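You operate a simulated robot arm through the tools that you are given. There is no shell and no other tool.

The job below is to be done with a simulated two-armed robot. You get a single attempt, and the scene is never put back.

## Task
Fit the divider in the white box and pack two minis.
Fine: herb in cell one, smoked in cell two; shut the lid.

It is judged by the outcome, as a careful person would: the job done as asked, and still so three seconds after it is handed in. It fails if anything else is knocked over, pushed out of place, dropped, spilled or broken. A push-on lid holds only when it is set on centred and level and pressed home; a screw cap is set on level and turned clockwise until tight.

## Robot
Two 7-joint arms with three-finger grippers on one trunk that stands fixed in place. Base frame: the origin is at the foot of the trunk, x ahead of it, y to its left, z up. Units: mm, degrees, N and s.
The left shoulder is at [30, 124, 1183], the right one opposite. With the tool pointing down near the work surface each hand reaches from about 100 to 760 mm from the base axis, measured 20 degrees to its own side. Payload 2.2 kg a hand.
The TCP of each hand is the grasp point between the finger pads, 28 mm short of the fingertips. In the tool frame z runs along the fingers and y along their closing line. The gripper opens to 102 mm; its body begins 71 mm behind the TCP.
Orientation is that of the tool frame in the base frame, as [roll, pitch, yaw] about the fixed x, y, z axes, in that order (R = Rz(yaw) Ry(pitch) Rx(roll)). With the fingers straight down and closing along the base's y, the tool's x points along the base's -x, its y along +y and its z along -z.

## Interface
- The arms move only by the tool apply_moves. It takes "left_deltas", "right_deltas" or both (then of equal length, played together; a hand with none holds still); each is a list that holds one entry, the list of rows, each a list of 6 numbers: the shift along the tool's x, y, z in cm, then the turn, a rotation vector about the tool's x, y, z in degrees. In form: [[[tx, ty, tz, wx, wy, wz], ...]]. A call has 1 to 20 rows; each row is the pose to reach, as a shift and turn from the pose commanded when the call began, along the tool's axes at that moment. "left_hand" and "right_hand" are, for a hand that has rows, the opening in per cent of the stroke, from 0 (shut) to 100 (fully open), set as the call begins (left out, the last holds). Rows are played at 5 a second. More than 50 mm and 8.6 degrees between two rows, or a gripper value outside its range, and nothing of the call is played. A pose out of reach is approached as far as the arm can. The call stops where the force on the tool passes 60 N (or 10 N more than at its start, if that is more) or the arm is blocked; 0.2 s more then pass. The fingers move at their own pace (about 143.6 mm/s each) and stop on an object; they squeeze with about 33 N. The grip force told is the motor's: it shows also when the fingers shut on nothing. Time passes only in rows, and 0.2 s behind the last, so rows that repeat a pose let the fingers close. The reply holds the time, the measured pose of the TCP, the force on the tool along the base axes, the opening and the grip force, in the units named above and with some noise, with the torque about the TCP (base axes, N m) and any sound that the robot's microphone picked up.
- Cameras (640 x 400 px; columns grow to the right, rows downward): "scene" is now at [46.8, 11.6, 1896.3]; the picture's right is [0.16, -0.99, 0.00], its down [-0.76, -0.13, -0.63] and it looks along [0.62, 0.10, -0.77] (base axes); focal length 352 px, centre (320, 200). "left" rides on the left gripper at [72, 38, -86] in its tool frame; the picture's right is [-0.46, 0.89, 0.00], its down [-0.60, -0.32, -0.73] and it looks along [-0.65, -0.34, 0.68] (tool axes); focal length 256 px, centre (320, 200). "right" rides on the right gripper at [69, 44, -86] in its tool frame; the picture's right is [-0.53, 0.85, 0.00], its down [-0.58, -0.36, -0.73] and it looks along [-0.62, -0.39, 0.68] (tool axes); focal length 256 px, centre (320, 200). There is no depth. A picture from a camera that has moved, and an enlarged one, comes with that camera's place and axes in the base frame and with its lens.
- get_image(camera): a new picture of that camera. The clock stands still meanwhile.
- slide_trunk(by): moves the trunk up (or, below 0, down) by that many mm; the arms and the scene camera ride with it, the base frame stays. It gives what a move gives, with no picture.
- pan_tilt(pan, tilt): turns the head with the scene camera to pan (to the left, within 143 degrees either way) and tilt (down, from -29 to 69), counted from straight ahead of the robot. It gives what a move gives.
- close_up(camera, box): a new picture of the part [left, top, right, bottom] of that camera's present view, enlarged. The clock stands still meanwhile.
- hand_in(): hands the job in; it is judged then, once.

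Places have to be worked out from the pictures, the camera data and where the tool is seen. Open the grippers and draw the arms clear of the work before you hand the job in, unless the task says otherwise.

The tools are called by a JSON object that holds its "op" and its "data". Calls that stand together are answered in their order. apply_moves: Moves the arms, as the interface text tells. Its arguments: {"type":"object","properties":{"left_deltas":{"type":"array","items":{"type":"array","items":{"type":"array","items":{"type":"number"}}}},"left_hand":{"type":"number"},"right_deltas":{"type":"array","items":{"type":"array","items":{"type":"array","items":{"type":"number"}}}},"right_hand":{"type":"number"}},"required":[]} The other tools are called the same way: slide_trunk (by) moves the trunk up or down; pan_tilt (pan, tilt) turns the head that bears the scene camera; get_image (camera) takes a picture; close_up (camera, box) takes an enlarged picture of a part of a camera's view; hand_in () hands the job in.

At the start:

```text
time_s: 0.0
left_eef_pos: [534.2, 257.1, 1356.4]
left_tcp_rot: [-179.9, -0.1, -180.0]
left_wrist_force: [0.4, 0.5, -0.2]
left_wrist_torque: [0.0, 0.01, -0.01]
left_grip_width: 102.1
left_grip_force: 0.1
right_eef_pos: [483.2, -100.7, 1356.8]
right_tcp_rot: [179.9, 0.0, 180.0]
right_wrist_force: [0.3, -1.1, -0.5]
right_wrist_torque: [0.01, 0.0, 0.02]
right_grip_width: 102.0
right_grip_force: 0.1
trunk travel left (down, up): [-425.0, 115.0]
head pan, tilt (commanded): [9.5, 50.7]
```

scene: 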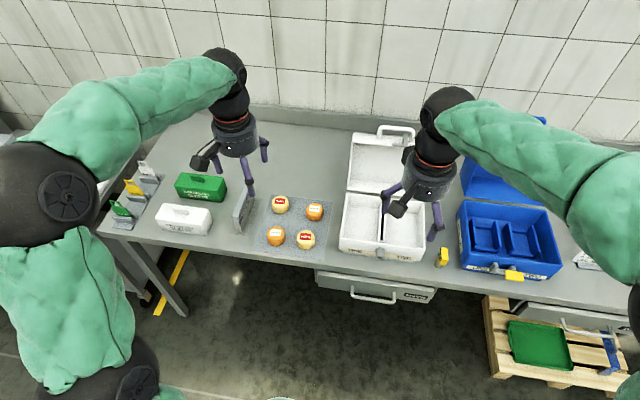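
right: 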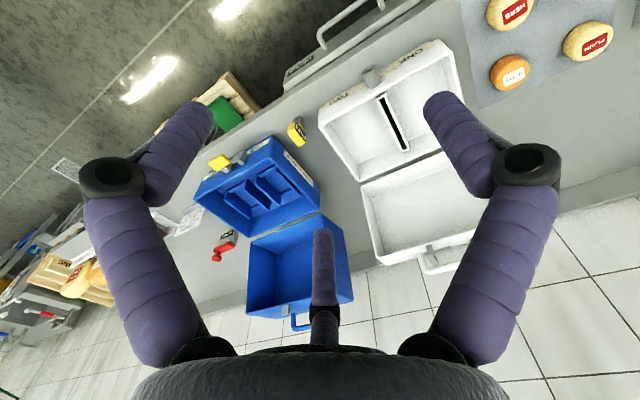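
left: 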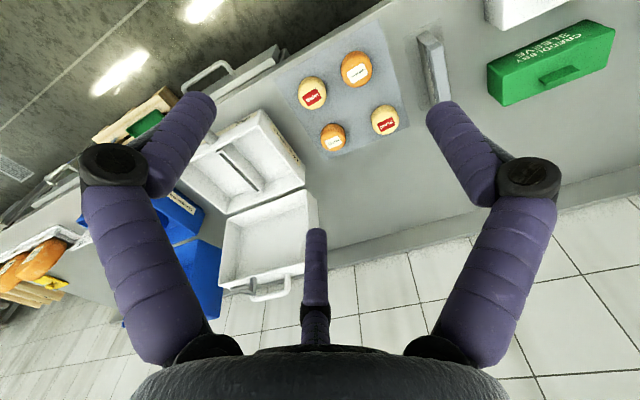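

I start by looking closely at the scene: the white box, the minis and the grey upright piece that may be the divider.

{"op": "close_up", "data": {"camera": "scene", "box": [220, 160, 340, 260]}}

{"op": "close_up", "data": {"camera": "scene", "box": [320, 110, 480, 290]}}

{"op": "close_up", "data": {"camera": "scene", "box": [90, 140, 270, 260]}}

{"op": "close_up", "data": {"camera": "left", "box": [200, 0, 480, 300]}}

{"op": "close_up", "data": {"camera": "right", "box": [280, 0, 640, 290]}}

```text
4.00 times, centred on (280, 210) of scene
camera zoom: at [46.8, 11.6, 1896.3], right [0.16, -0.99, 0.0], down [-0.76, -0.13, -0.63], along [0.62, 0.1, -0.77], focal length 1407 px, centre (480, 160)
```

zoom: 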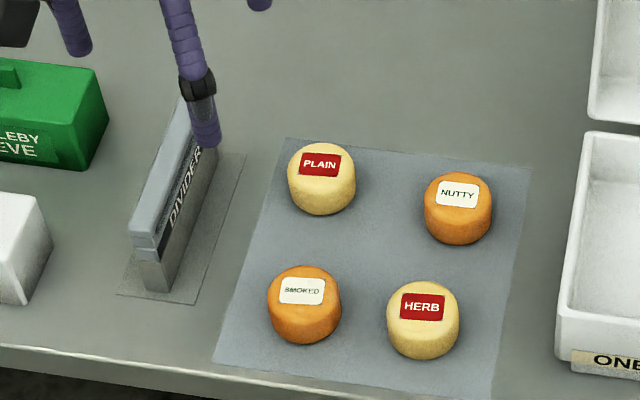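

```text
2.22 times, centred on (400, 200) of scene
camera zoom: at [46.8, 11.6, 1896.3], right [0.16, -0.99, 0.0], down [-0.76, -0.13, -0.63], along [0.62, 0.1, -0.77], focal length 782 px, centre (142, 200)
```

zoom: 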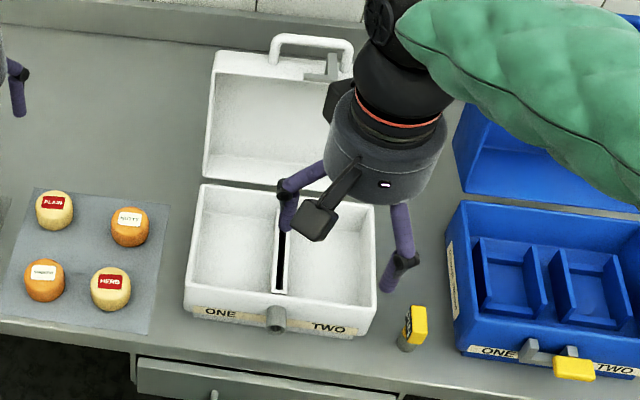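

```text
3.33 times, centred on (180, 200) of scene
camera zoom: at [46.8, 11.6, 1896.3], right [0.16, -0.99, 0.0], down [-0.76, -0.13, -0.63], along [0.62, 0.1, -0.77], focal length 1172 px, centre (787, 200)
```

zoom: 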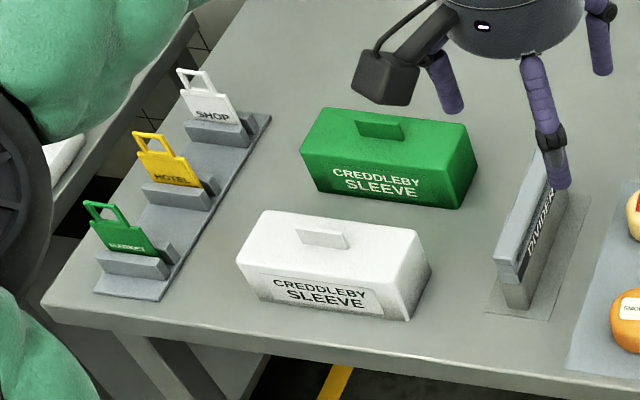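

```text
1.33 times, centred on (340, 150) of left
camera zoom: at [462.1, 294.1, 1441.9], right [0.46, 0.89, 0.0], down [0.6, -0.32, 0.73], along [0.65, -0.34, -0.68], focal length 341 px, centre (293, 267)
```

zoom: 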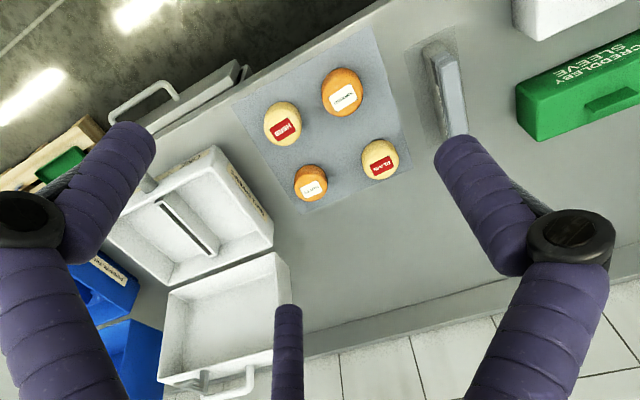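

```text
1.38 times, centred on (460, 145) of right
camera zoom: at [413.8, -57.0, 1442.3], right [0.53, 0.85, 0.0], down [0.58, -0.36, 0.73], along [0.62, -0.39, -0.68], focal length 353 px, centre (127, 276)
```

zoom: 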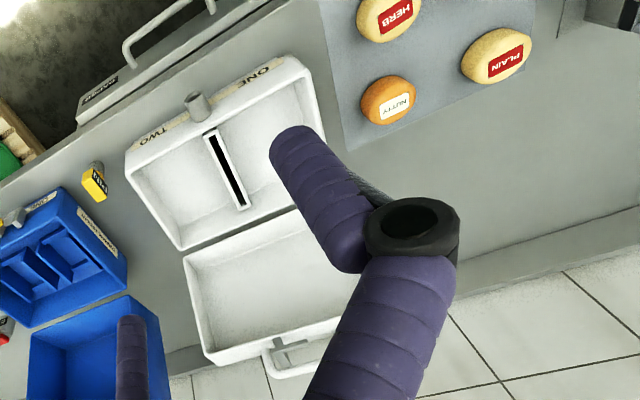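

The minis' tops work out to about z=897 (herb near [685, 164]). I move both hands aside to clear the scene camera's view.

{"op": "apply_moves", "data": {"left_deltas": [[[4, 2, 0, 0, 0, 0], [8, 4, 0, 0, 0, 0], [12, 6, 0, 0, 0, 0], [16, 8, 0, 0, 0, 0], [18, 12, 0, 0, 0, 0], [20, 16, 0, 0, 0, 0]]], "right_deltas": [[[3, -3.5, 0, 0, 0, 0], [6, -7, 0, 0, 0, 0], [9, -10.5, 0, 0, 0, 0], [12, -14, 0, 0, 0, 0], [15, -17.5, 0, 0, 0, 0], [17, -21, 0, 0, 0, 0]]]}}

```text
time_s: 1.4
left_eef_pos: [331.5, 415.7, 1358.0]
left_tcp_rot: [180.0, 0.1, 179.9]
left_wrist_force: [-0.1, -0.4, 0.6]
left_wrist_torque: [0.0, -0.03, -0.02]
left_grip_width: 102.2
left_grip_force: 0.1
right_eef_pos: [311.0, -311.2, 1357.7]
right_tcp_rot: [180.0, 0.0, -179.9]
right_wrist_force: [-0.4, -0.7, 0.2]
right_wrist_torque: [-0.01, -0.06, 0.0]
right_grip_width: 102.1
right_grip_force: 0.1
trunk travel left (down, up): [-425.0, 115.0]
head pan, tilt (commanded): [9.5, 50.7]
```

Both hands are drawn back now; I take fresh views.

{"op": "get_image", "data": {"camera": "scene"}}

{"op": "close_up", "data": {"camera": "scene", "box": [320, 110, 480, 210]}}

{"op": "close_up", "data": {"camera": "scene", "box": [320, 180, 480, 280]}}

{"op": "close_up", "data": {"camera": "scene", "box": [210, 170, 340, 251]}}

{"op": "close_up", "data": {"camera": "scene", "box": [430, 180, 590, 280]}}

{"op": "get_image", "data": {"camera": "left"}}

{"op": "get_image", "data": {"camera": "right"}}

```text
taken
camera scene: at [44.4, 11.8, 1896.4], right [0.16, -0.99, 0.0], down [-0.76, -0.13, -0.63], along [0.63, 0.1, -0.77], focal length 352 px, centre (320, 200)
```

scene: 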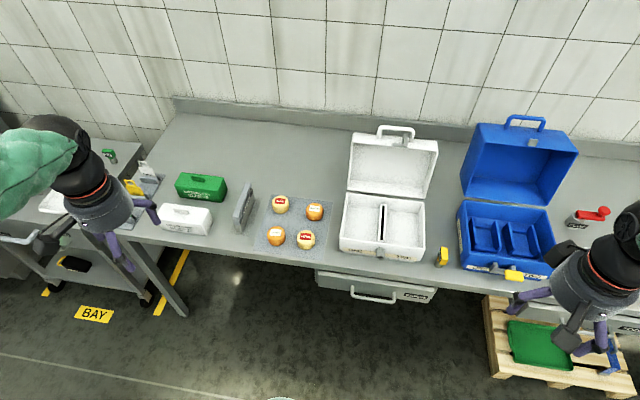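

```text
4.00 times, centred on (400, 160) of scene
camera zoom: at [44.4, 11.8, 1896.4], right [0.16, -0.99, 0.0], down [-0.76, -0.13, -0.63], along [0.63, 0.1, -0.77], focal length 1407 px, centre (0, 360)
```

zoom: 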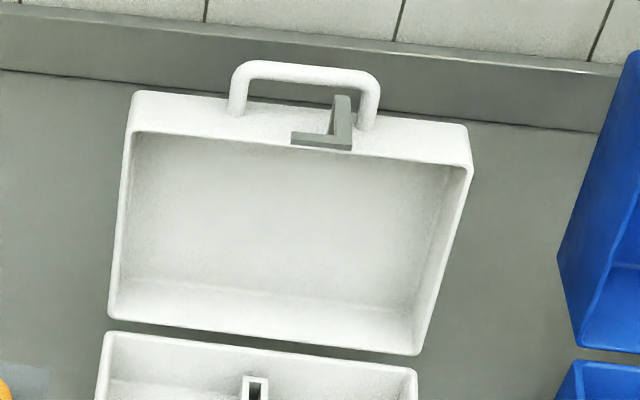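

```text
4.00 times, centred on (400, 230) of scene
camera zoom: at [44.4, 11.8, 1896.4], right [0.16, -0.99, 0.0], down [-0.76, -0.13, -0.63], along [0.63, 0.1, -0.77], focal length 1407 px, centre (0, 80)
```

zoom: 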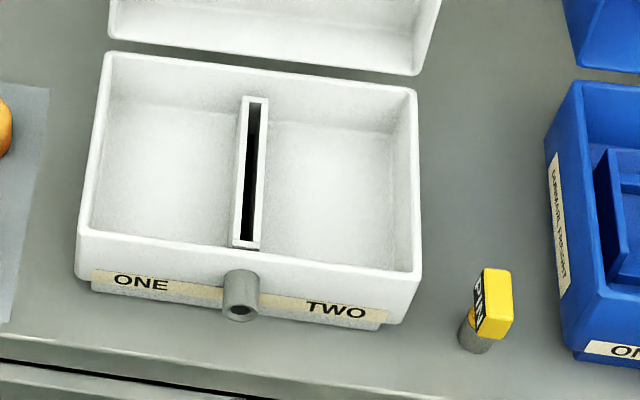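

```text
4.92 times, centred on (275, 210) of scene
camera zoom: at [44.4, 11.8, 1896.4], right [0.16, -0.99, 0.0], down [-0.76, -0.13, -0.63], along [0.63, 0.1, -0.77], focal length 1731 px, centre (542, 148)
```

zoom: 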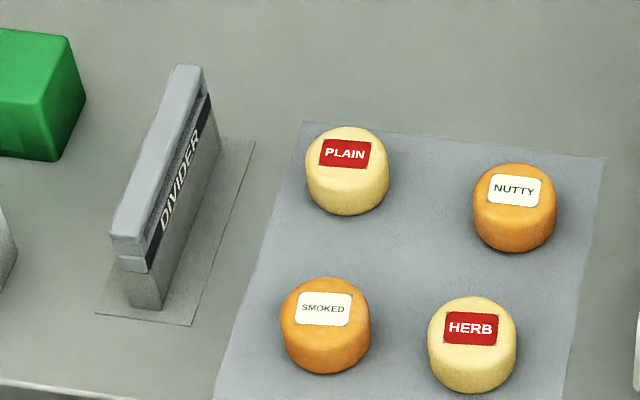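

```text
4.00 times, centred on (510, 230) of scene
camera zoom: at [44.4, 11.8, 1896.4], right [0.16, -0.99, 0.0], down [-0.76, -0.13, -0.63], along [0.63, 0.1, -0.77], focal length 1407 px, centre (-440, 80)
```

zoom: 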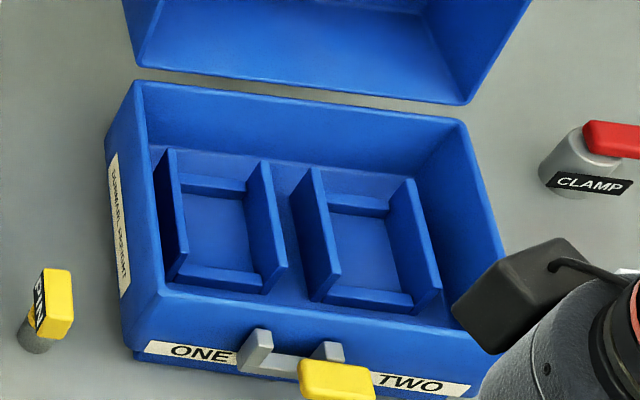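

```text
taken
camera left: at [260.9, 454.1, 1442.0], right [0.46, 0.89, 0.0], down [0.6, -0.32, 0.73], along [0.65, -0.34, -0.68], focal length 256 px, centre (320, 200)
```

left: 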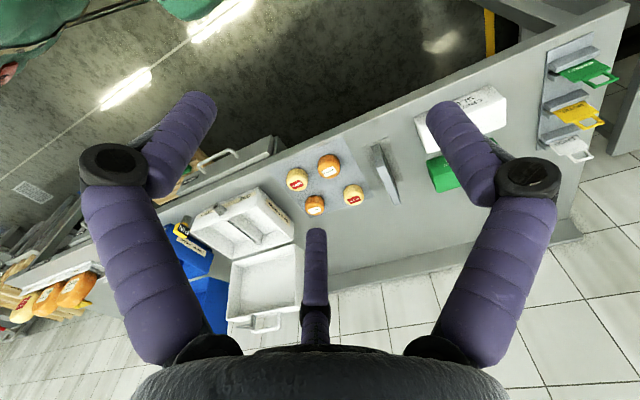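

```text
taken
camera right: at [241.8, -267.2, 1443.3], right [0.53, 0.85, 0.0], down [0.58, -0.36, 0.73], along [0.62, -0.39, -0.68], focal length 256 px, centre (320, 200)
```

right: 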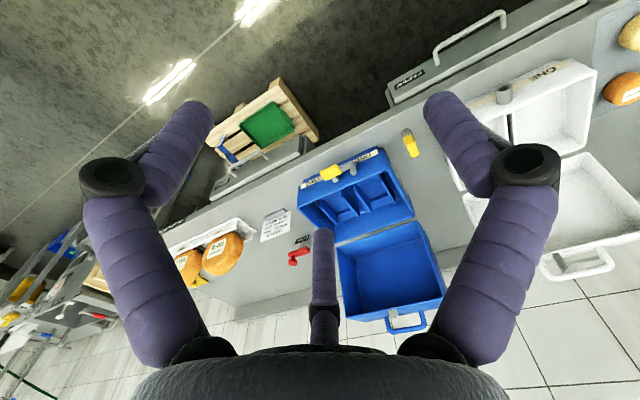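

The white box shows a slot for the divider, cells ONE (left) and TWO (right), and a hinged-looking lid lying open behind it. I bring the left hand over the minis for a closer look with its camera.

{"op": "apply_moves", "data": {"left_deltas": [[[-2.1, -1.6, 3.5, 0, 0, 0], [-4.2, -3.2, 7, 0, 0, 0], [-6.3, -4.8, 10.5, 0, 0, 0], [-8.4, -6.4, 14, 0, 0, 0], [-10.5, -8, 17.5, 0, 0, 0], [-12.6, -9.6, 21, 0, 0, 0], [-14.7, -11.2, 24.5, 0, 0, 0], [-16.8, -12.6, 27.8, 0, 0, 0]]]}}

{"op": "get_image", "data": {"camera": "left"}}

{"op": "close_up", "data": {"camera": "scene", "box": [425, 235, 465, 275]}}

{"op": "close_up", "data": {"camera": "scene", "box": [225, 175, 265, 240]}}

```text
time_s: 3.2
left_eef_pos: [505.1, 290.5, 1078.6]
left_tcp_rot: [180.0, -0.1, 179.9]
left_wrist_force: [0.2, 0.2, 0.6]
left_wrist_torque: [-0.03, 0.04, 0.03]
left_grip_width: 101.9
left_grip_force: 0.0
right_eef_pos: [314.6, -312.0, 1356.3]
right_tcp_rot: [-180.0, -0.1, -179.9]
right_wrist_force: [-0.3, 0.2, 0.8]
right_wrist_torque: [0.0, 0.03, 0.01]
right_grip_width: 101.9
right_grip_force: 0.0
trunk travel left (down, up): [-425.0, 115.0]
head pan, tilt (commanded): [9.5, 50.7]
```

```text
taken
camera left: at [433.4, 328.5, 1163.5], right [0.46, 0.89, 0.0], down [0.6, -0.32, 0.73], along [0.65, -0.34, -0.68], focal length 256 px, centre (320, 200)
```

left: 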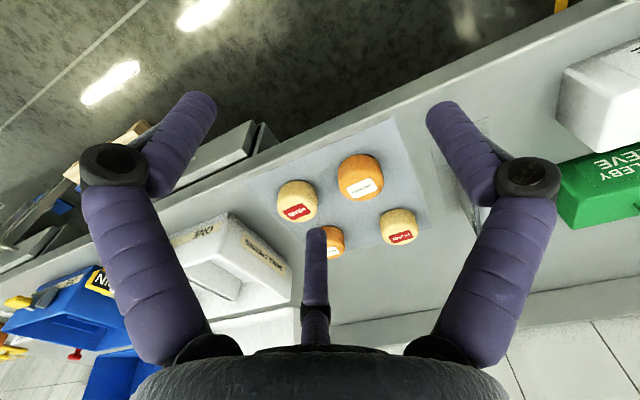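

```text
10.00 times, centred on (445, 255) of scene
camera zoom: at [48.7, 11.5, 1896.3], right [0.17, -0.99, 0.0], down [-0.76, -0.13, -0.63], along [0.62, 0.1, -0.77], focal length 3517 px, centre (-930, -350)
```

zoom: 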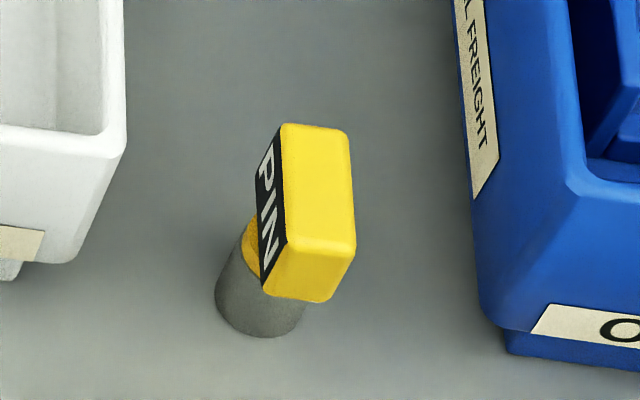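

```text
6.15 times, centred on (245, 208) of scene
camera zoom: at [48.7, 11.5, 1896.3], right [0.17, -0.99, 0.0], down [-0.76, -0.13, -0.63], along [0.62, 0.1, -0.77], focal length 2164 px, centre (782, 154)
```

zoom: 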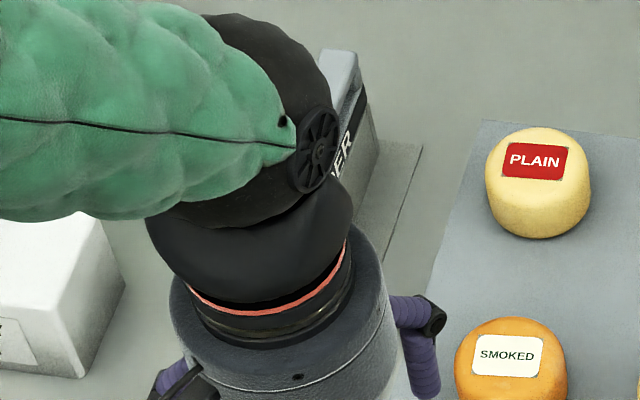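

There is writing on the white box's side facing the minis, so I zoom in on it with the left camera, and on the minis too.

{"op": "close_up", "data": {"camera": "left", "box": [160, 190, 320, 310]}}

{"op": "close_up", "data": {"camera": "left", "box": [240, 110, 440, 270]}}

{"op": "close_up", "data": {"camera": "right", "box": [220, 180, 320, 250]}}

```text
3.33 times, centred on (240, 250) of left
camera zoom: at [433.4, 328.5, 1163.5], right [0.46, 0.89, 0.0], down [0.6, -0.32, 0.73], along [0.65, -0.34, -0.68], focal length 853 px, centre (587, 33)
```

zoom: 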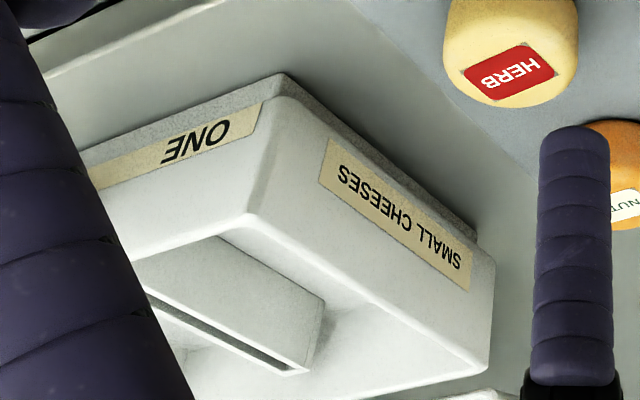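

```text
2.50 times, centred on (340, 190) of left
camera zoom: at [433.4, 328.5, 1163.5], right [0.46, 0.89, 0.0], down [0.6, -0.32, 0.73], along [0.65, -0.34, -0.68], focal length 640 px, centre (270, 225)
```

zoom: 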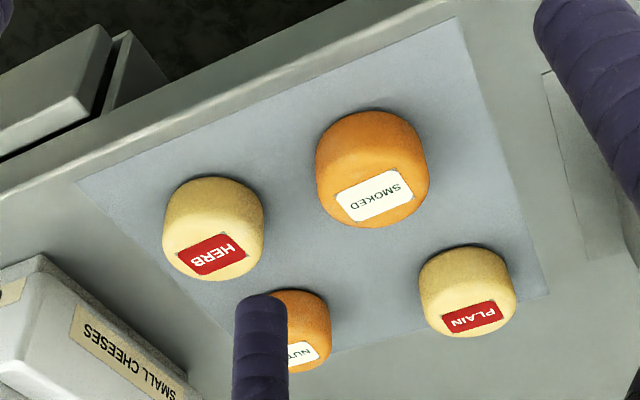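

```text
5.71 times, centred on (270, 215) of right
camera zoom: at [245.7, -267.1, 1442.7], right [0.53, 0.85, 0.0], down [0.58, -0.36, 0.73], along [0.62, -0.39, -0.68], focal length 1463 px, centre (606, 114)
```

zoom: 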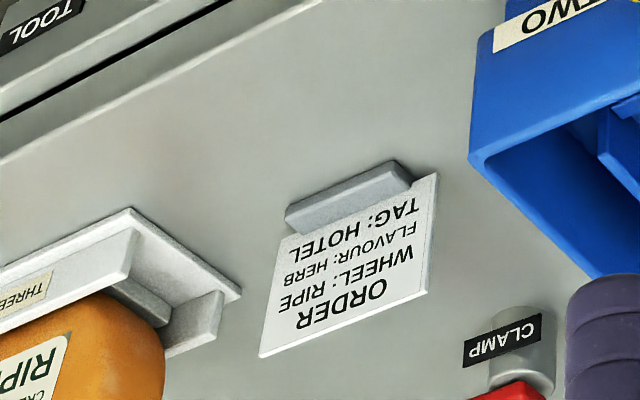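

There are no further instructions on the box ("SMALL CHEESES"). Triangulating gives mini tops at z≈919, smoked at about [674, 269] and herb at about [676, 166]. I test how the fingers close in the air before planning grips.

{"op": "apply_moves", "data": {"left_deltas": [[[0, 0, 0, 0, 0, 0], [0, 0, 0, 0, 0, 0], [0, 0, 0, 0, 0, 0]]], "left_hand": 10}}

{"op": "get_image", "data": {"camera": "left"}}

{"op": "get_image", "data": {"camera": "scene"}}

{"op": "apply_moves", "data": {"left_deltas": [[[0, 0, 0, 0, 0, 0], [0, 0, 0, 0, 0, 0], [0, 0, 0, 0, 0, 0]]], "left_hand": 60}}

{"op": "get_image", "data": {"camera": "left"}}

```text
time_s: 4.0
left_eef_pos: [502.6, 290.4, 1078.7]
left_tcp_rot: [-179.8, 0.0, -179.9]
left_wrist_force: [-0.2, -0.1, 0.5]
left_wrist_torque: [0.02, 0.0, 0.01]
left_grip_width: 10.1
left_grip_force: 0.0
right_eef_pos: [314.6, -312.1, 1357.2]
right_tcp_rot: [180.0, 0.0, 180.0]
right_wrist_force: [-0.8, -0.7, 0.2]
right_wrist_torque: [0.0, 0.0, 0.04]
right_grip_width: 102.1
right_grip_force: 0.1
trunk travel left (down, up): [-425.0, 115.0]
head pan, tilt (commanded): [9.5, 50.7]
```

```text
taken
camera left: at [431.8, 328.6, 1164.4], right [0.46, 0.89, 0.0], down [0.6, -0.32, 0.73], along [0.65, -0.34, -0.68], focal length 256 px, centre (320, 200)
```

left: 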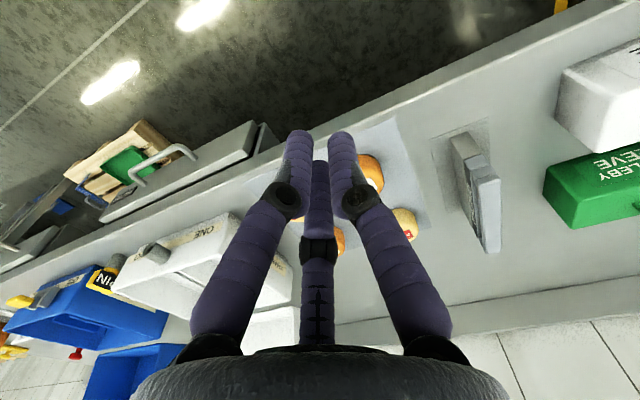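

```text
taken
camera scene: at [46.4, 11.5, 1896.4], right [0.16, -0.99, 0.0], down [-0.76, -0.13, -0.63], along [0.62, 0.1, -0.77], focal length 352 px, centre (320, 200)
```

scene: 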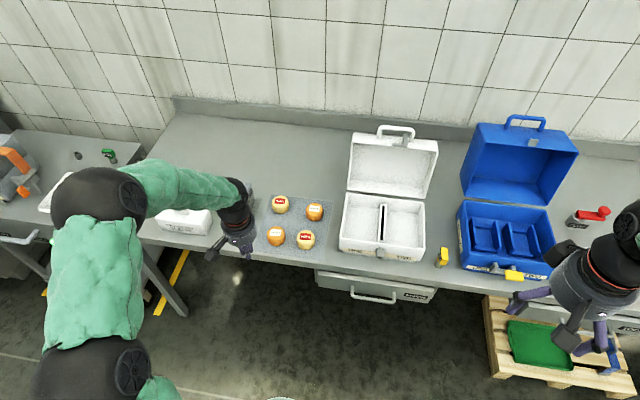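

```text
time_s: 4.8
left_eef_pos: [503.6, 291.4, 1078.4]
left_tcp_rot: [179.9, 0.0, 179.9]
left_wrist_force: [-0.4, 0.5, 0.1]
left_wrist_torque: [-0.02, 0.01, 0.02]
left_grip_width: 61.3
left_grip_force: 0.1
right_eef_pos: [315.1, -310.5, 1357.6]
right_tcp_rot: [-180.0, 0.0, 180.0]
right_wrist_force: [0.4, 0.1, -0.3]
right_wrist_torque: [0.0, -0.02, -0.06]
right_grip_width: 101.8
right_grip_force: 0.1
trunk travel left (down, up): [-425.0, 115.0]
head pan, tilt (commanded): [9.5, 50.7]
```

```text
taken
camera left: at [431.9, 328.7, 1164.4], right [0.46, 0.89, 0.0], down [0.6, -0.32, 0.73], along [0.65, -0.34, -0.68], focal length 256 px, centre (320, 200)
```

left: 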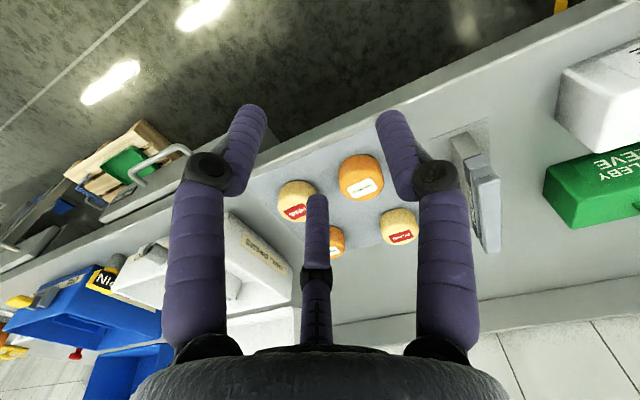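

The fingers close radially like a three-jaw chuck (thumb at tool +y, the others at 210° and 330°). I take a close-up of the divider, now visible from the left camera.

{"op": "close_up", "data": {"camera": "left", "box": [420, 100, 520, 270]}}

{"op": "close_up", "data": {"camera": "scene", "box": [340, 110, 450, 180]}}

```text
2.35 times, centred on (470, 185) of left
camera zoom: at [431.9, 328.7, 1164.4], right [0.46, 0.89, 0.0], down [0.6, -0.32, 0.73], along [0.65, -0.34, -0.68], focal length 602 px, centre (-33, 235)
```

zoom: 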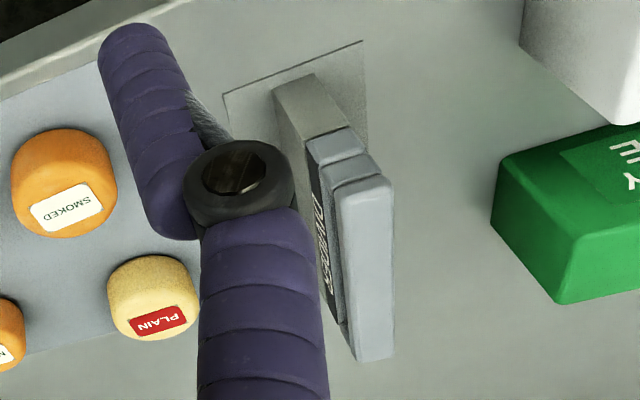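

```text
5.71 times, centred on (395, 145) of scene
camera zoom: at [46.6, 11.6, 1896.4], right [0.16, -0.99, 0.0], down [-0.76, -0.13, -0.63], along [0.62, 0.1, -0.77], focal length 2010 px, centre (-109, 514)
```

zoom: 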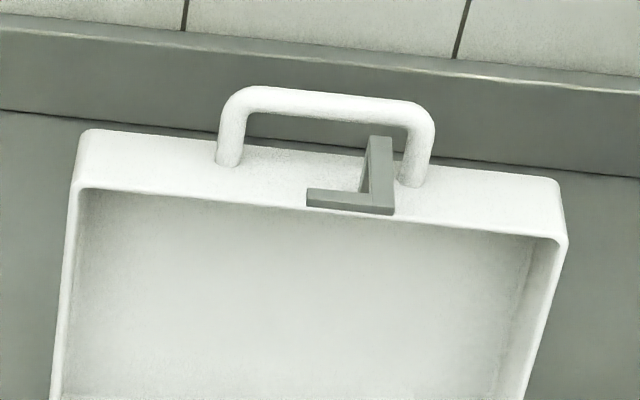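

The divider stands in a holder with its top bar at about z=950, running x≈695–850 at y≈408. I move the left hand for a nearer look at it, hand fully open.

{"op": "apply_moves", "data": {"left_deltas": [[[-2.1, 3.6, 0.0, 0, 0, 0], [-4.2, 7.2, 1, 0, 0, 0], [-6.3, 10.8, 2, 0, 0, 0], [-8.4, 14.4, 3, 0, 0, 0], [-10.6, 17.9, 3.8, 0, 0, 0]]], "left_hand": 100}}

{"op": "get_image", "data": {"camera": "left"}}

{"op": "close_up", "data": {"camera": "left", "box": [230, 60, 430, 240]}}

{"op": "get_image", "data": {"camera": "scene"}}

```text
time_s: 6.0
left_eef_pos: [607.5, 471.2, 1038.6]
left_tcp_rot: [-180.0, -0.1, -179.9]
left_wrist_force: [0.3, 0.4, -0.4]
left_wrist_torque: [-0.02, 0.03, -0.02]
left_grip_width: 102.0
left_grip_force: 0.0
right_eef_pos: [314.4, -310.5, 1356.4]
right_tcp_rot: [-179.9, -0.2, -179.8]
right_wrist_force: [0.5, -0.2, 0.1]
right_wrist_torque: [-0.01, 0.0, -0.01]
right_grip_width: 102.3
right_grip_force: 0.1
trunk travel left (down, up): [-425.0, 115.0]
head pan, tilt (commanded): [9.5, 50.7]
```

```text
taken
camera left: at [536.3, 509.0, 1124.9], right [0.46, 0.89, 0.0], down [0.61, -0.32, 0.73], along [0.65, -0.34, -0.68], focal length 256 px, centre (320, 200)
```

left: 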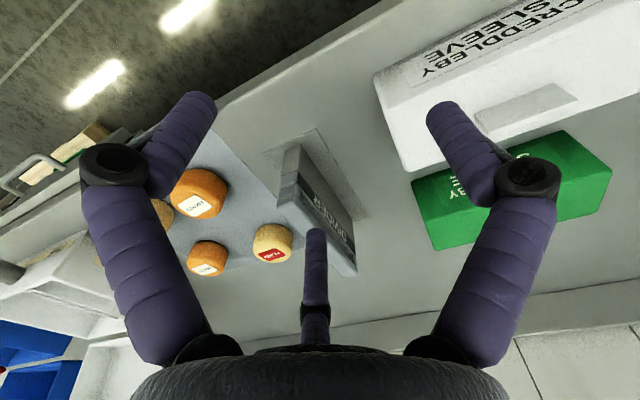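

```text
2.22 times, centred on (330, 150) of left
camera zoom: at [536.3, 509.0, 1124.9], right [0.46, 0.89, 0.0], down [0.61, -0.32, 0.73], along [0.65, -0.34, -0.68], focal length 569 px, centre (298, 311)
```

zoom: 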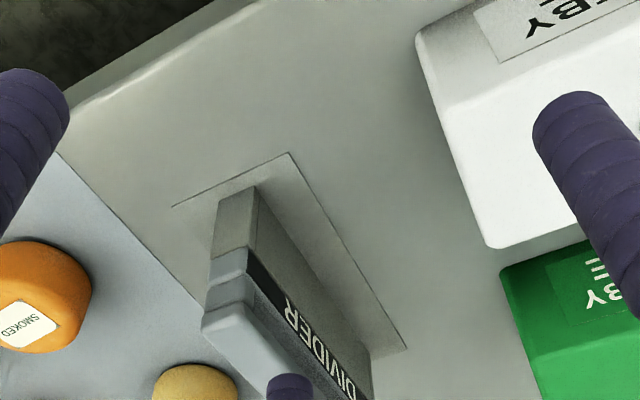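

```text
taken
camera scene: at [48.0, 12.9, 1896.3], right [0.16, -0.99, 0.0], down [-0.76, -0.13, -0.63], along [0.62, 0.1, -0.77], focal length 352 px, centre (320, 200)
```

scene: 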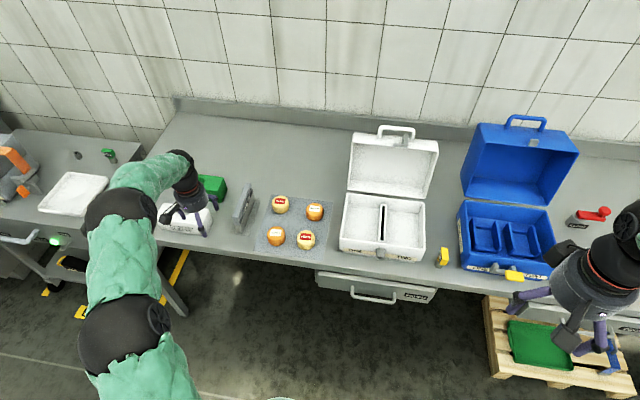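

I need a flatter view of the divider to see how it sits in its holder, so I back the left hand off and pitch it 30° forward.

{"op": "apply_moves", "data": {"left_deltas": [[[2.5, 0.2, 0.5, 0, -6, 0], [5, 0.4, 1.5, 0, -12, 0], [7.5, 0.6, 3, 0, -18, 0], [9, 0.8, 5, 0, -24, 0], [10.55, 1, 7.06, 0, -30, 0]]], "left_hand": 100}}

{"op": "get_image", "data": {"camera": "left"}}

{"op": "close_up", "data": {"camera": "left", "box": [240, 140, 400, 240]}}

```text
time_s: 7.2
left_eef_pos: [493.5, 471.4, 961.3]
left_tcp_rot: [-179.0, 29.2, 179.9]
left_wrist_force: [-8.5, -13.6, -15.0]
left_wrist_torque: [1.06, -1.37, 0.67]
left_grip_width: 101.9
left_grip_force: 0.2
right_eef_pos: [310.2, -312.1, 1358.2]
right_tcp_rot: [180.0, 0.2, -179.9]
right_wrist_force: [-1.0, 0.1, -0.1]
right_wrist_torque: [-0.01, -0.05, -0.01]
right_grip_width: 102.1
right_grip_force: 0.0
trunk travel left (down, up): [-425.0, 115.0]
head pan, tilt (commanded): [9.5, 50.7]
```

```text
taken
camera left: at [389.7, 510.1, 1001.0], right [0.41, 0.89, 0.21], down [0.17, -0.3, 0.94], along [0.9, -0.35, -0.27], focal length 256 px, centre (320, 200)
```

left: 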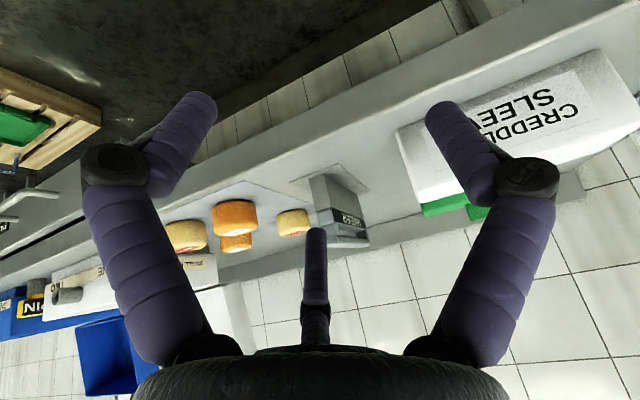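

```text
4.00 times, centred on (320, 190) of left
camera zoom: at [389.7, 510.1, 1001.0], right [0.41, 0.89, 0.21], down [0.17, -0.3, 0.94], along [0.9, -0.35, -0.27], focal length 1024 px, centre (320, 240)
```

zoom: 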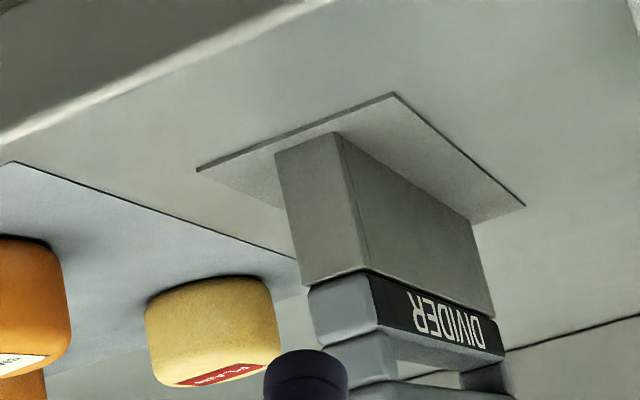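

The wrist force jumped (about 22 N) and the pose is off by ~10 mm, so something on the left arm is touching. I look at the scene before moving again.

{"op": "get_image", "data": {"camera": "scene"}}

{"op": "apply_moves", "data": {"left_deltas": [[[-1, -0.5, -2, 0, 0, 0]]]}}

```text
taken
camera scene: at [42.7, 11.9, 1896.0], right [0.16, -0.99, 0.0], down [-0.76, -0.13, -0.63], along [0.63, 0.1, -0.77], focal length 352 px, centre (320, 200)
```

scene: 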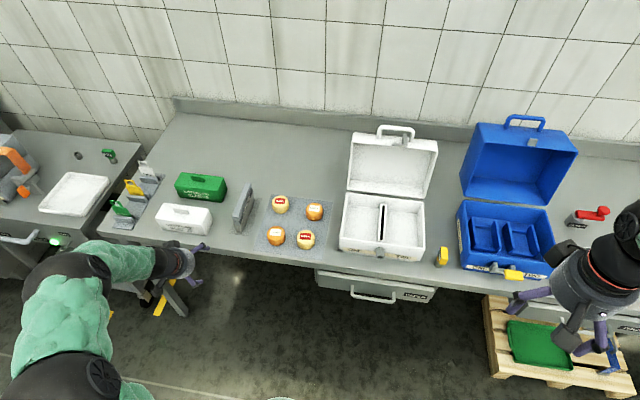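

```text
time_s: 7.6
left_eef_pos: [499.3, 473.9, 993.0]
left_tcp_rot: [-179.9, 30.2, -179.8]
left_wrist_force: [0.0, 0.1, -0.4]
left_wrist_torque: [-0.02, 0.0, 0.0]
left_grip_width: 101.7
left_grip_force: 0.0
right_eef_pos: [312.1, -311.3, 1357.4]
right_tcp_rot: [179.9, 0.0, -179.8]
right_wrist_force: [0.7, -0.2, 0.2]
right_wrist_torque: [0.0, -0.04, 0.02]
right_grip_width: 101.9
right_grip_force: 0.1
trunk travel left (down, up): [-425.0, 115.0]
head pan, tilt (commanded): [9.5, 50.7]
```

The force vanished after backing off 20 mm and nothing in the scene moved. The divider turns out to be a label body with a bridge-type handle on top, sitting on a holder block; I take another close-up.

{"op": "get_image", "data": {"camera": "left"}}

{"op": "close_up", "data": {"camera": "left", "box": [270, 150, 430, 250]}}

{"op": "close_up", "data": {"camera": "scene", "box": [220, 175, 270, 240]}}

```text
taken
camera left: at [394.6, 512.2, 1030.9], right [0.4, 0.89, 0.23], down [0.16, -0.32, 0.94], along [0.9, -0.34, -0.27], focal length 256 px, centre (320, 200)
```

left: 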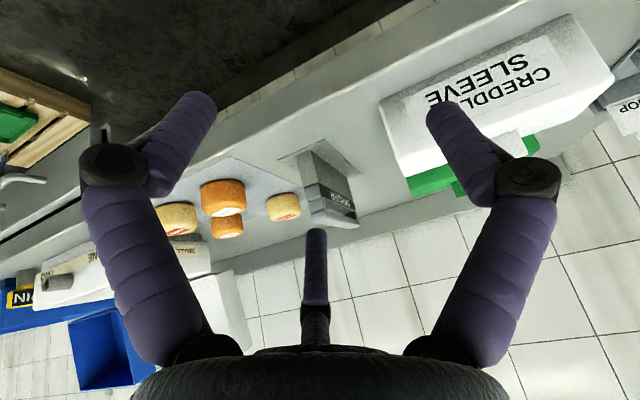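

```text
4.00 times, centred on (350, 200) of left
camera zoom: at [394.6, 512.2, 1030.9], right [0.4, 0.89, 0.23], down [0.16, -0.32, 0.94], along [0.9, -0.34, -0.27], focal length 1024 px, centre (200, 200)
```

zoom: 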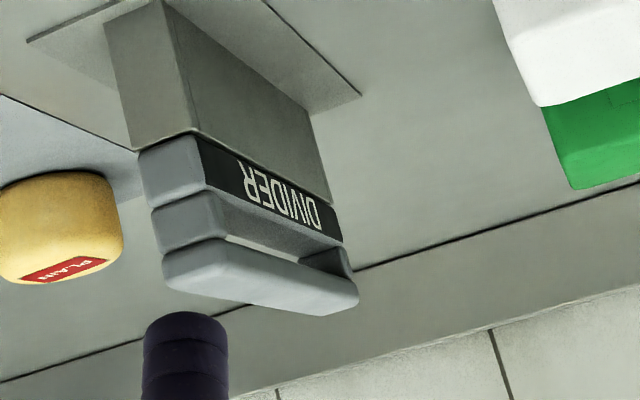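

```text
6.15 times, centred on (245, 208) of scene
camera zoom: at [44.9, 11.3, 1896.4], right [0.16, -0.99, 0.0], down [-0.76, -0.13, -0.63], along [0.63, 0.1, -0.77], focal length 2164 px, centre (782, 154)
```

zoom: 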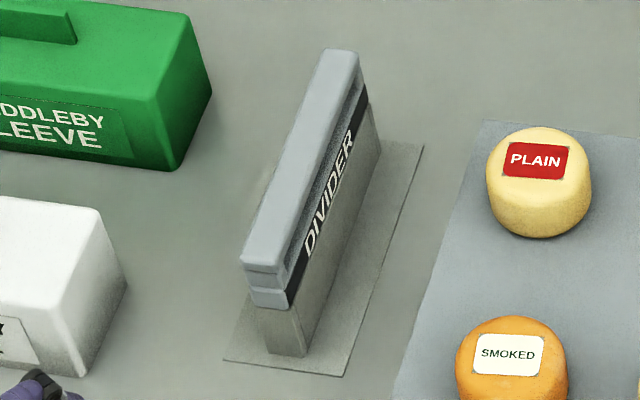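

I zoom further on the divider's handle from both cameras to pin down its corners.

{"op": "close_up", "data": {"camera": "left", "box": [290, 145, 370, 235]}}

{"op": "close_up", "data": {"camera": "scene", "box": [228, 180, 258, 235]}}

{"op": "close_up", "data": {"camera": "scene", "box": [370, 195, 400, 250]}}

```text
4.44 times, centred on (330, 190) of left
camera zoom: at [394.6, 512.2, 1030.9], right [0.4, 0.89, 0.23], down [0.16, -0.32, 0.94], along [0.9, -0.34, -0.27], focal length 1138 px, centre (276, 244)
```

zoom: 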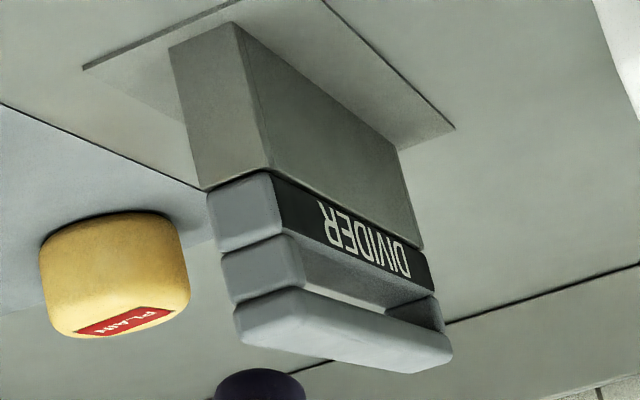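

```text
7.27 times, centred on (243, 208) of scene
camera zoom: at [44.9, 11.3, 1896.4], right [0.16, -0.99, 0.0], down [-0.76, -0.13, -0.63], along [0.63, 0.1, -0.77], focal length 2558 px, centre (880, 146)
```

zoom: 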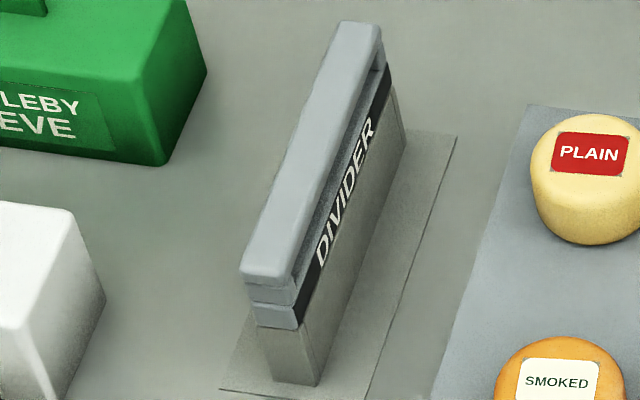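

```text
7.27 times, centred on (385, 222) of scene
camera zoom: at [44.9, 11.3, 1896.4], right [0.16, -0.99, 0.0], down [-0.76, -0.13, -0.63], along [0.63, 0.1, -0.77], focal length 2558 px, centre (-153, 36)
```

zoom: 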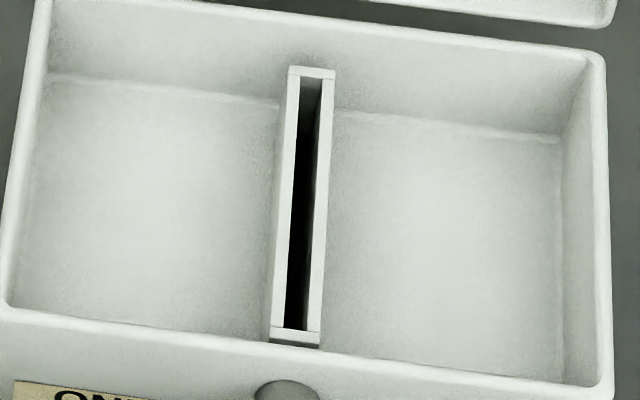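

Triangulation now gives table z≈880, divider bar top ≈974 (x≈676–827, centre y≈398), collar bottom ≈927, and the box's channel top ≈958 at x≈679–826, y≈−80. I'll grip the divider with the hand pitched 25° forward (in the plate's plane) for reach; first I hover above it.

{"op": "apply_moves", "data": {"left_deltas": [[[-3.12, 0, -3.4, 0, 0, 0], [-7.83, -1.5, -3.56, 0, 1, 0], [-11.54, -3.0, -2.0, 0, 2, 0], [-15.29, -4.5, 0.52, 0, 3, 0], [-18.89, -6, 3.28, 0, 4, 0], [-22.23, -7.2, 5.9, 0, 5, 0], [-23.13, -7.7, 6.66, 0, 5, 0], [-23.13, -7.7, 6.66, 0, 5, 0]]], "left_hand": 60}}

{"op": "get_image", "data": {"camera": "left"}}

{"op": "close_up", "data": {"camera": "scene", "box": [180, 130, 310, 240]}}

```text
time_s: 9.4
left_eef_pos: [734.7, 397.5, 1048.8]
left_tcp_rot: [-180.0, 25.0, 179.9]
left_wrist_force: [-0.1, 0.9, -0.5]
left_wrist_torque: [0.01, -0.04, -0.02]
left_grip_width: 61.3
left_grip_force: 0.1
right_eef_pos: [313.9, -312.0, 1356.8]
right_tcp_rot: [179.9, 0.0, 180.0]
right_wrist_force: [1.1, -0.3, 0.5]
right_wrist_torque: [0.02, 0.01, 0.0]
right_grip_width: 102.1
right_grip_force: 0.0
trunk travel left (down, up): [-425.0, 115.0]
head pan, tilt (commanded): [9.5, 50.7]
```

```text
taken
camera left: at [633.4, 435.0, 1096.7], right [0.42, 0.89, 0.2], down [0.24, -0.32, 0.92], along [0.88, -0.34, -0.34], focal length 256 px, centre (320, 200)
```

left: 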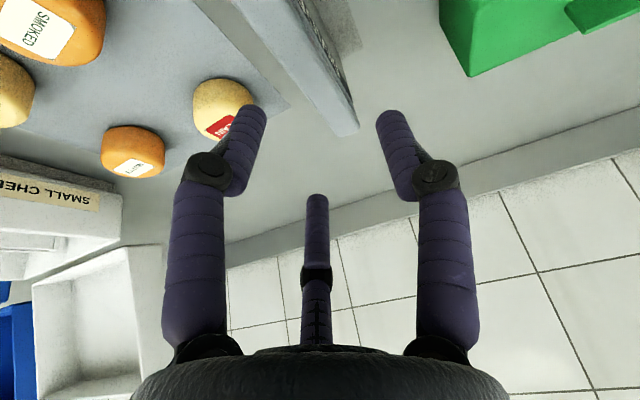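

```text
3.64 times, centred on (245, 185) of scene
camera zoom: at [46.8, 11.6, 1896.4], right [0.16, -0.99, 0.0], down [-0.76, -0.13, -0.63], along [0.62, 0.1, -0.77], focal length 1279 px, centre (593, 254)
```

zoom: 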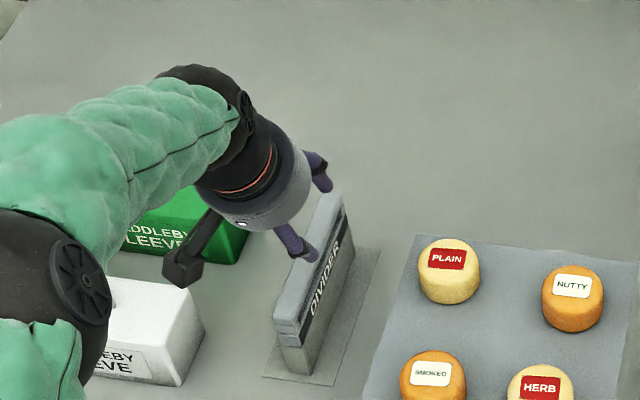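

The hand is exactly where commanded, above the bar. I check lateral alignment from the wrist camera.

{"op": "close_up", "data": {"camera": "left", "box": [220, 0, 420, 160]}}

{"op": "close_up", "data": {"camera": "scene", "box": [225, 160, 275, 220]}}

```text
2.50 times, centred on (320, 80) of left
camera zoom: at [633.4, 435.0, 1096.7], right [0.42, 0.89, 0.2], down [0.24, -0.32, 0.92], along [0.88, -0.34, -0.34], focal length 640 px, centre (320, 500)
```

zoom: 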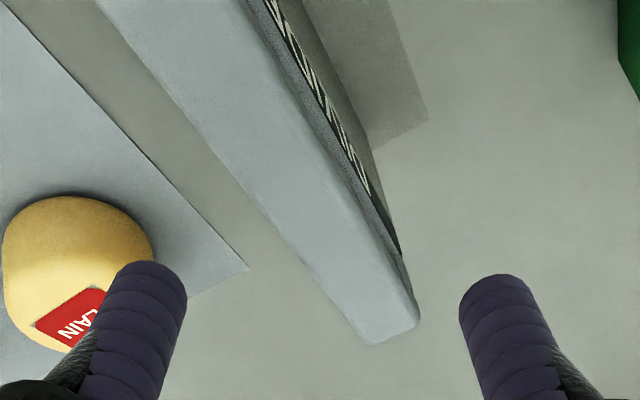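

```text
6.67 times, centred on (250, 190) of scene
camera zoom: at [46.8, 11.6, 1896.4], right [0.16, -0.99, 0.0], down [-0.76, -0.13, -0.63], along [0.62, 0.1, -0.77], focal length 2345 px, centre (787, 267)
```

zoom: 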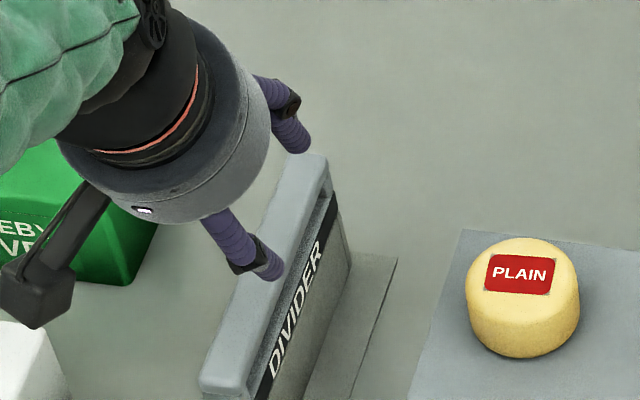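

The bar's centreline is at y≈400.5, about 3 mm left of the TCP. I shift over and lower straight to z≈963, straddling bar and collar.

{"op": "apply_moves", "data": {"left_deltas": [[[0.0, 0.3, 0.0, 0, 0, 0], [1.69, 0.3, 3.63, 0, 0, 0], [2.96, 0.3, 6.34, 0, 0, 0], [3.68, 0.3, 7.88, 0, 0, 0], [3.68, 0.3, 7.88, 0, 0, 0]]], "left_hand": 60}}

{"op": "get_image", "data": {"camera": "left"}}

{"op": "close_up", "data": {"camera": "scene", "box": [215, 160, 275, 240]}}

```text
time_s: 10.6
left_eef_pos: [734.7, 400.9, 961.7]
left_tcp_rot: [180.0, 25.0, -179.8]
left_wrist_force: [0.4, 0.7, 0.3]
left_wrist_torque: [-0.03, -0.02, -0.02]
left_grip_width: 61.3
left_grip_force: 0.1
right_eef_pos: [313.2, -310.4, 1357.2]
right_tcp_rot: [-180.0, 0.0, -180.0]
right_wrist_force: [-0.6, -0.4, 0.2]
right_wrist_torque: [-0.03, 0.04, 0.0]
right_grip_width: 102.1
right_grip_force: 0.1
trunk travel left (down, up): [-425.0, 115.0]
head pan, tilt (commanded): [9.5, 50.7]
```

```text
taken
camera left: at [632.9, 438.3, 1009.2], right [0.42, 0.89, 0.2], down [0.24, -0.32, 0.92], along [0.88, -0.34, -0.34], focal length 256 px, centre (320, 200)
```

left: 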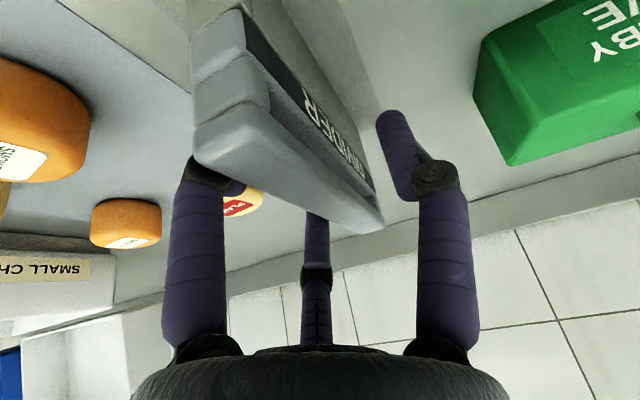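

```text
5.00 times, centred on (245, 200) of scene
camera zoom: at [46.6, 11.5, 1896.4], right [0.16, -0.99, 0.0], down [-0.76, -0.13, -0.63], along [0.62, 0.1, -0.77], focal length 1758 px, centre (695, 200)
```

zoom: 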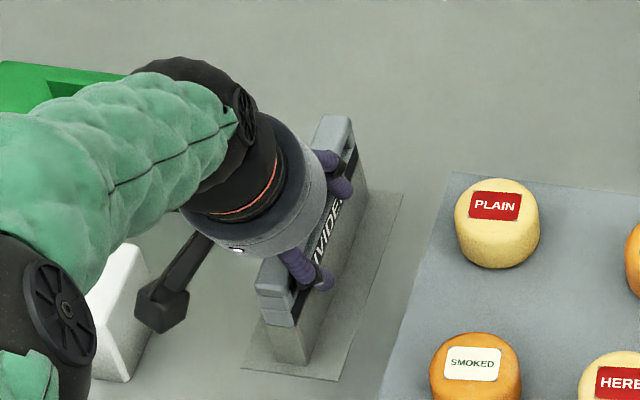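

The fingers straddle the bar with the thumb on the left side and the other two on the right. I close the grip.

{"op": "apply_moves", "data": {"left_deltas": [[[0, 0, 0, 0, 0, 0], [0, 0, 0, 0, 0, 0], [0, 0, 0, 0, 0, 0], [0, 0, 0, 0, 0, 0]]], "left_hand": 0}}

{"op": "get_image", "data": {"camera": "left"}}

{"op": "close_up", "data": {"camera": "scene", "box": [215, 160, 275, 240]}}

```text
time_s: 11.6
left_eef_pos: [732.1, 394.1, 960.0]
left_tcp_rot: [-179.7, 24.6, 180.0]
left_wrist_force: [-13.4, -27.6, -4.1]
left_wrist_torque: [-0.91, 0.32, 0.14]
left_grip_width: 32.9
left_grip_force: 33.2
right_eef_pos: [314.6, -314.4, 1357.7]
right_tcp_rot: [179.9, 0.0, -179.9]
right_wrist_force: [-0.5, 0.3, 0.1]
right_wrist_torque: [-0.02, 0.02, 0.02]
right_grip_width: 102.3
right_grip_force: 0.1
trunk travel left (down, up): [-425.0, 115.0]
head pan, tilt (commanded): [9.5, 50.7]
```

```text
taken
camera left: at [630.6, 432.5, 1007.5], right [0.43, 0.88, 0.19], down [0.24, -0.32, 0.92], along [0.87, -0.34, -0.35], focal length 256 px, centre (320, 200)
```

left: 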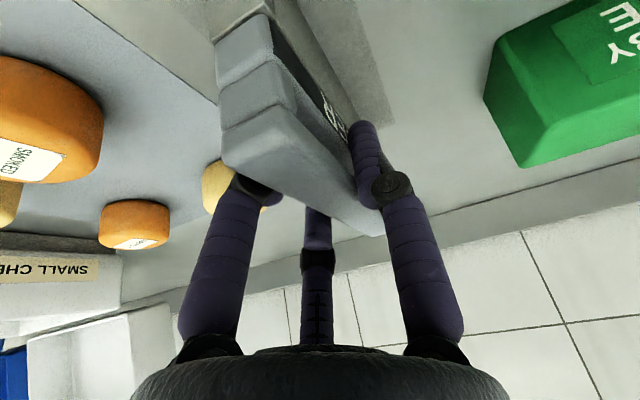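

```text
5.00 times, centred on (245, 200) of scene
camera zoom: at [45.4, 7.5, 1896.3], right [0.16, -0.99, 0.0], down [-0.76, -0.13, -0.63], along [0.62, 0.11, -0.77], focal length 1758 px, centre (695, 200)
```

zoom: 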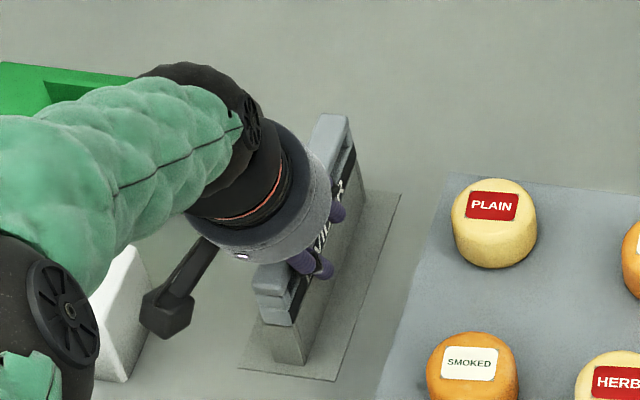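

The grip holds at 32.9 mm opening with 33 N, but the hand is being pulled about 7 mm in −y (28 N) since the three-jaw grip centres off-axis. I re-command the pose to relieve that side load before lifting.

{"op": "apply_moves", "data": {"left_deltas": [[[0.15, -0.35, -0.06, 0, 0, 0], [0.27, -0.7, -0.12, 0, 0, 0], [0.27, -0.7, -0.12, 0, 0, 0], [0.27, -0.7, -0.12, 0, 0, 0]]], "left_hand": 0}}

```text
time_s: 12.6
left_eef_pos: [730.7, 395.2, 963.9]
left_tcp_rot: [179.9, 25.2, -179.9]
left_wrist_force: [-12.5, -1.8, -3.8]
left_wrist_torque: [-0.03, 1.03, -0.08]
left_grip_width: 32.7
left_grip_force: 33.2
right_eef_pos: [311.7, -310.8, 1357.3]
right_tcp_rot: [-179.9, 0.0, 179.9]
right_wrist_force: [-0.4, 0.7, 0.4]
right_wrist_torque: [-0.03, 0.02, 0.0]
right_grip_width: 101.9
right_grip_force: 0.0
trunk travel left (down, up): [-425.0, 115.0]
head pan, tilt (commanded): [9.5, 50.7]
```

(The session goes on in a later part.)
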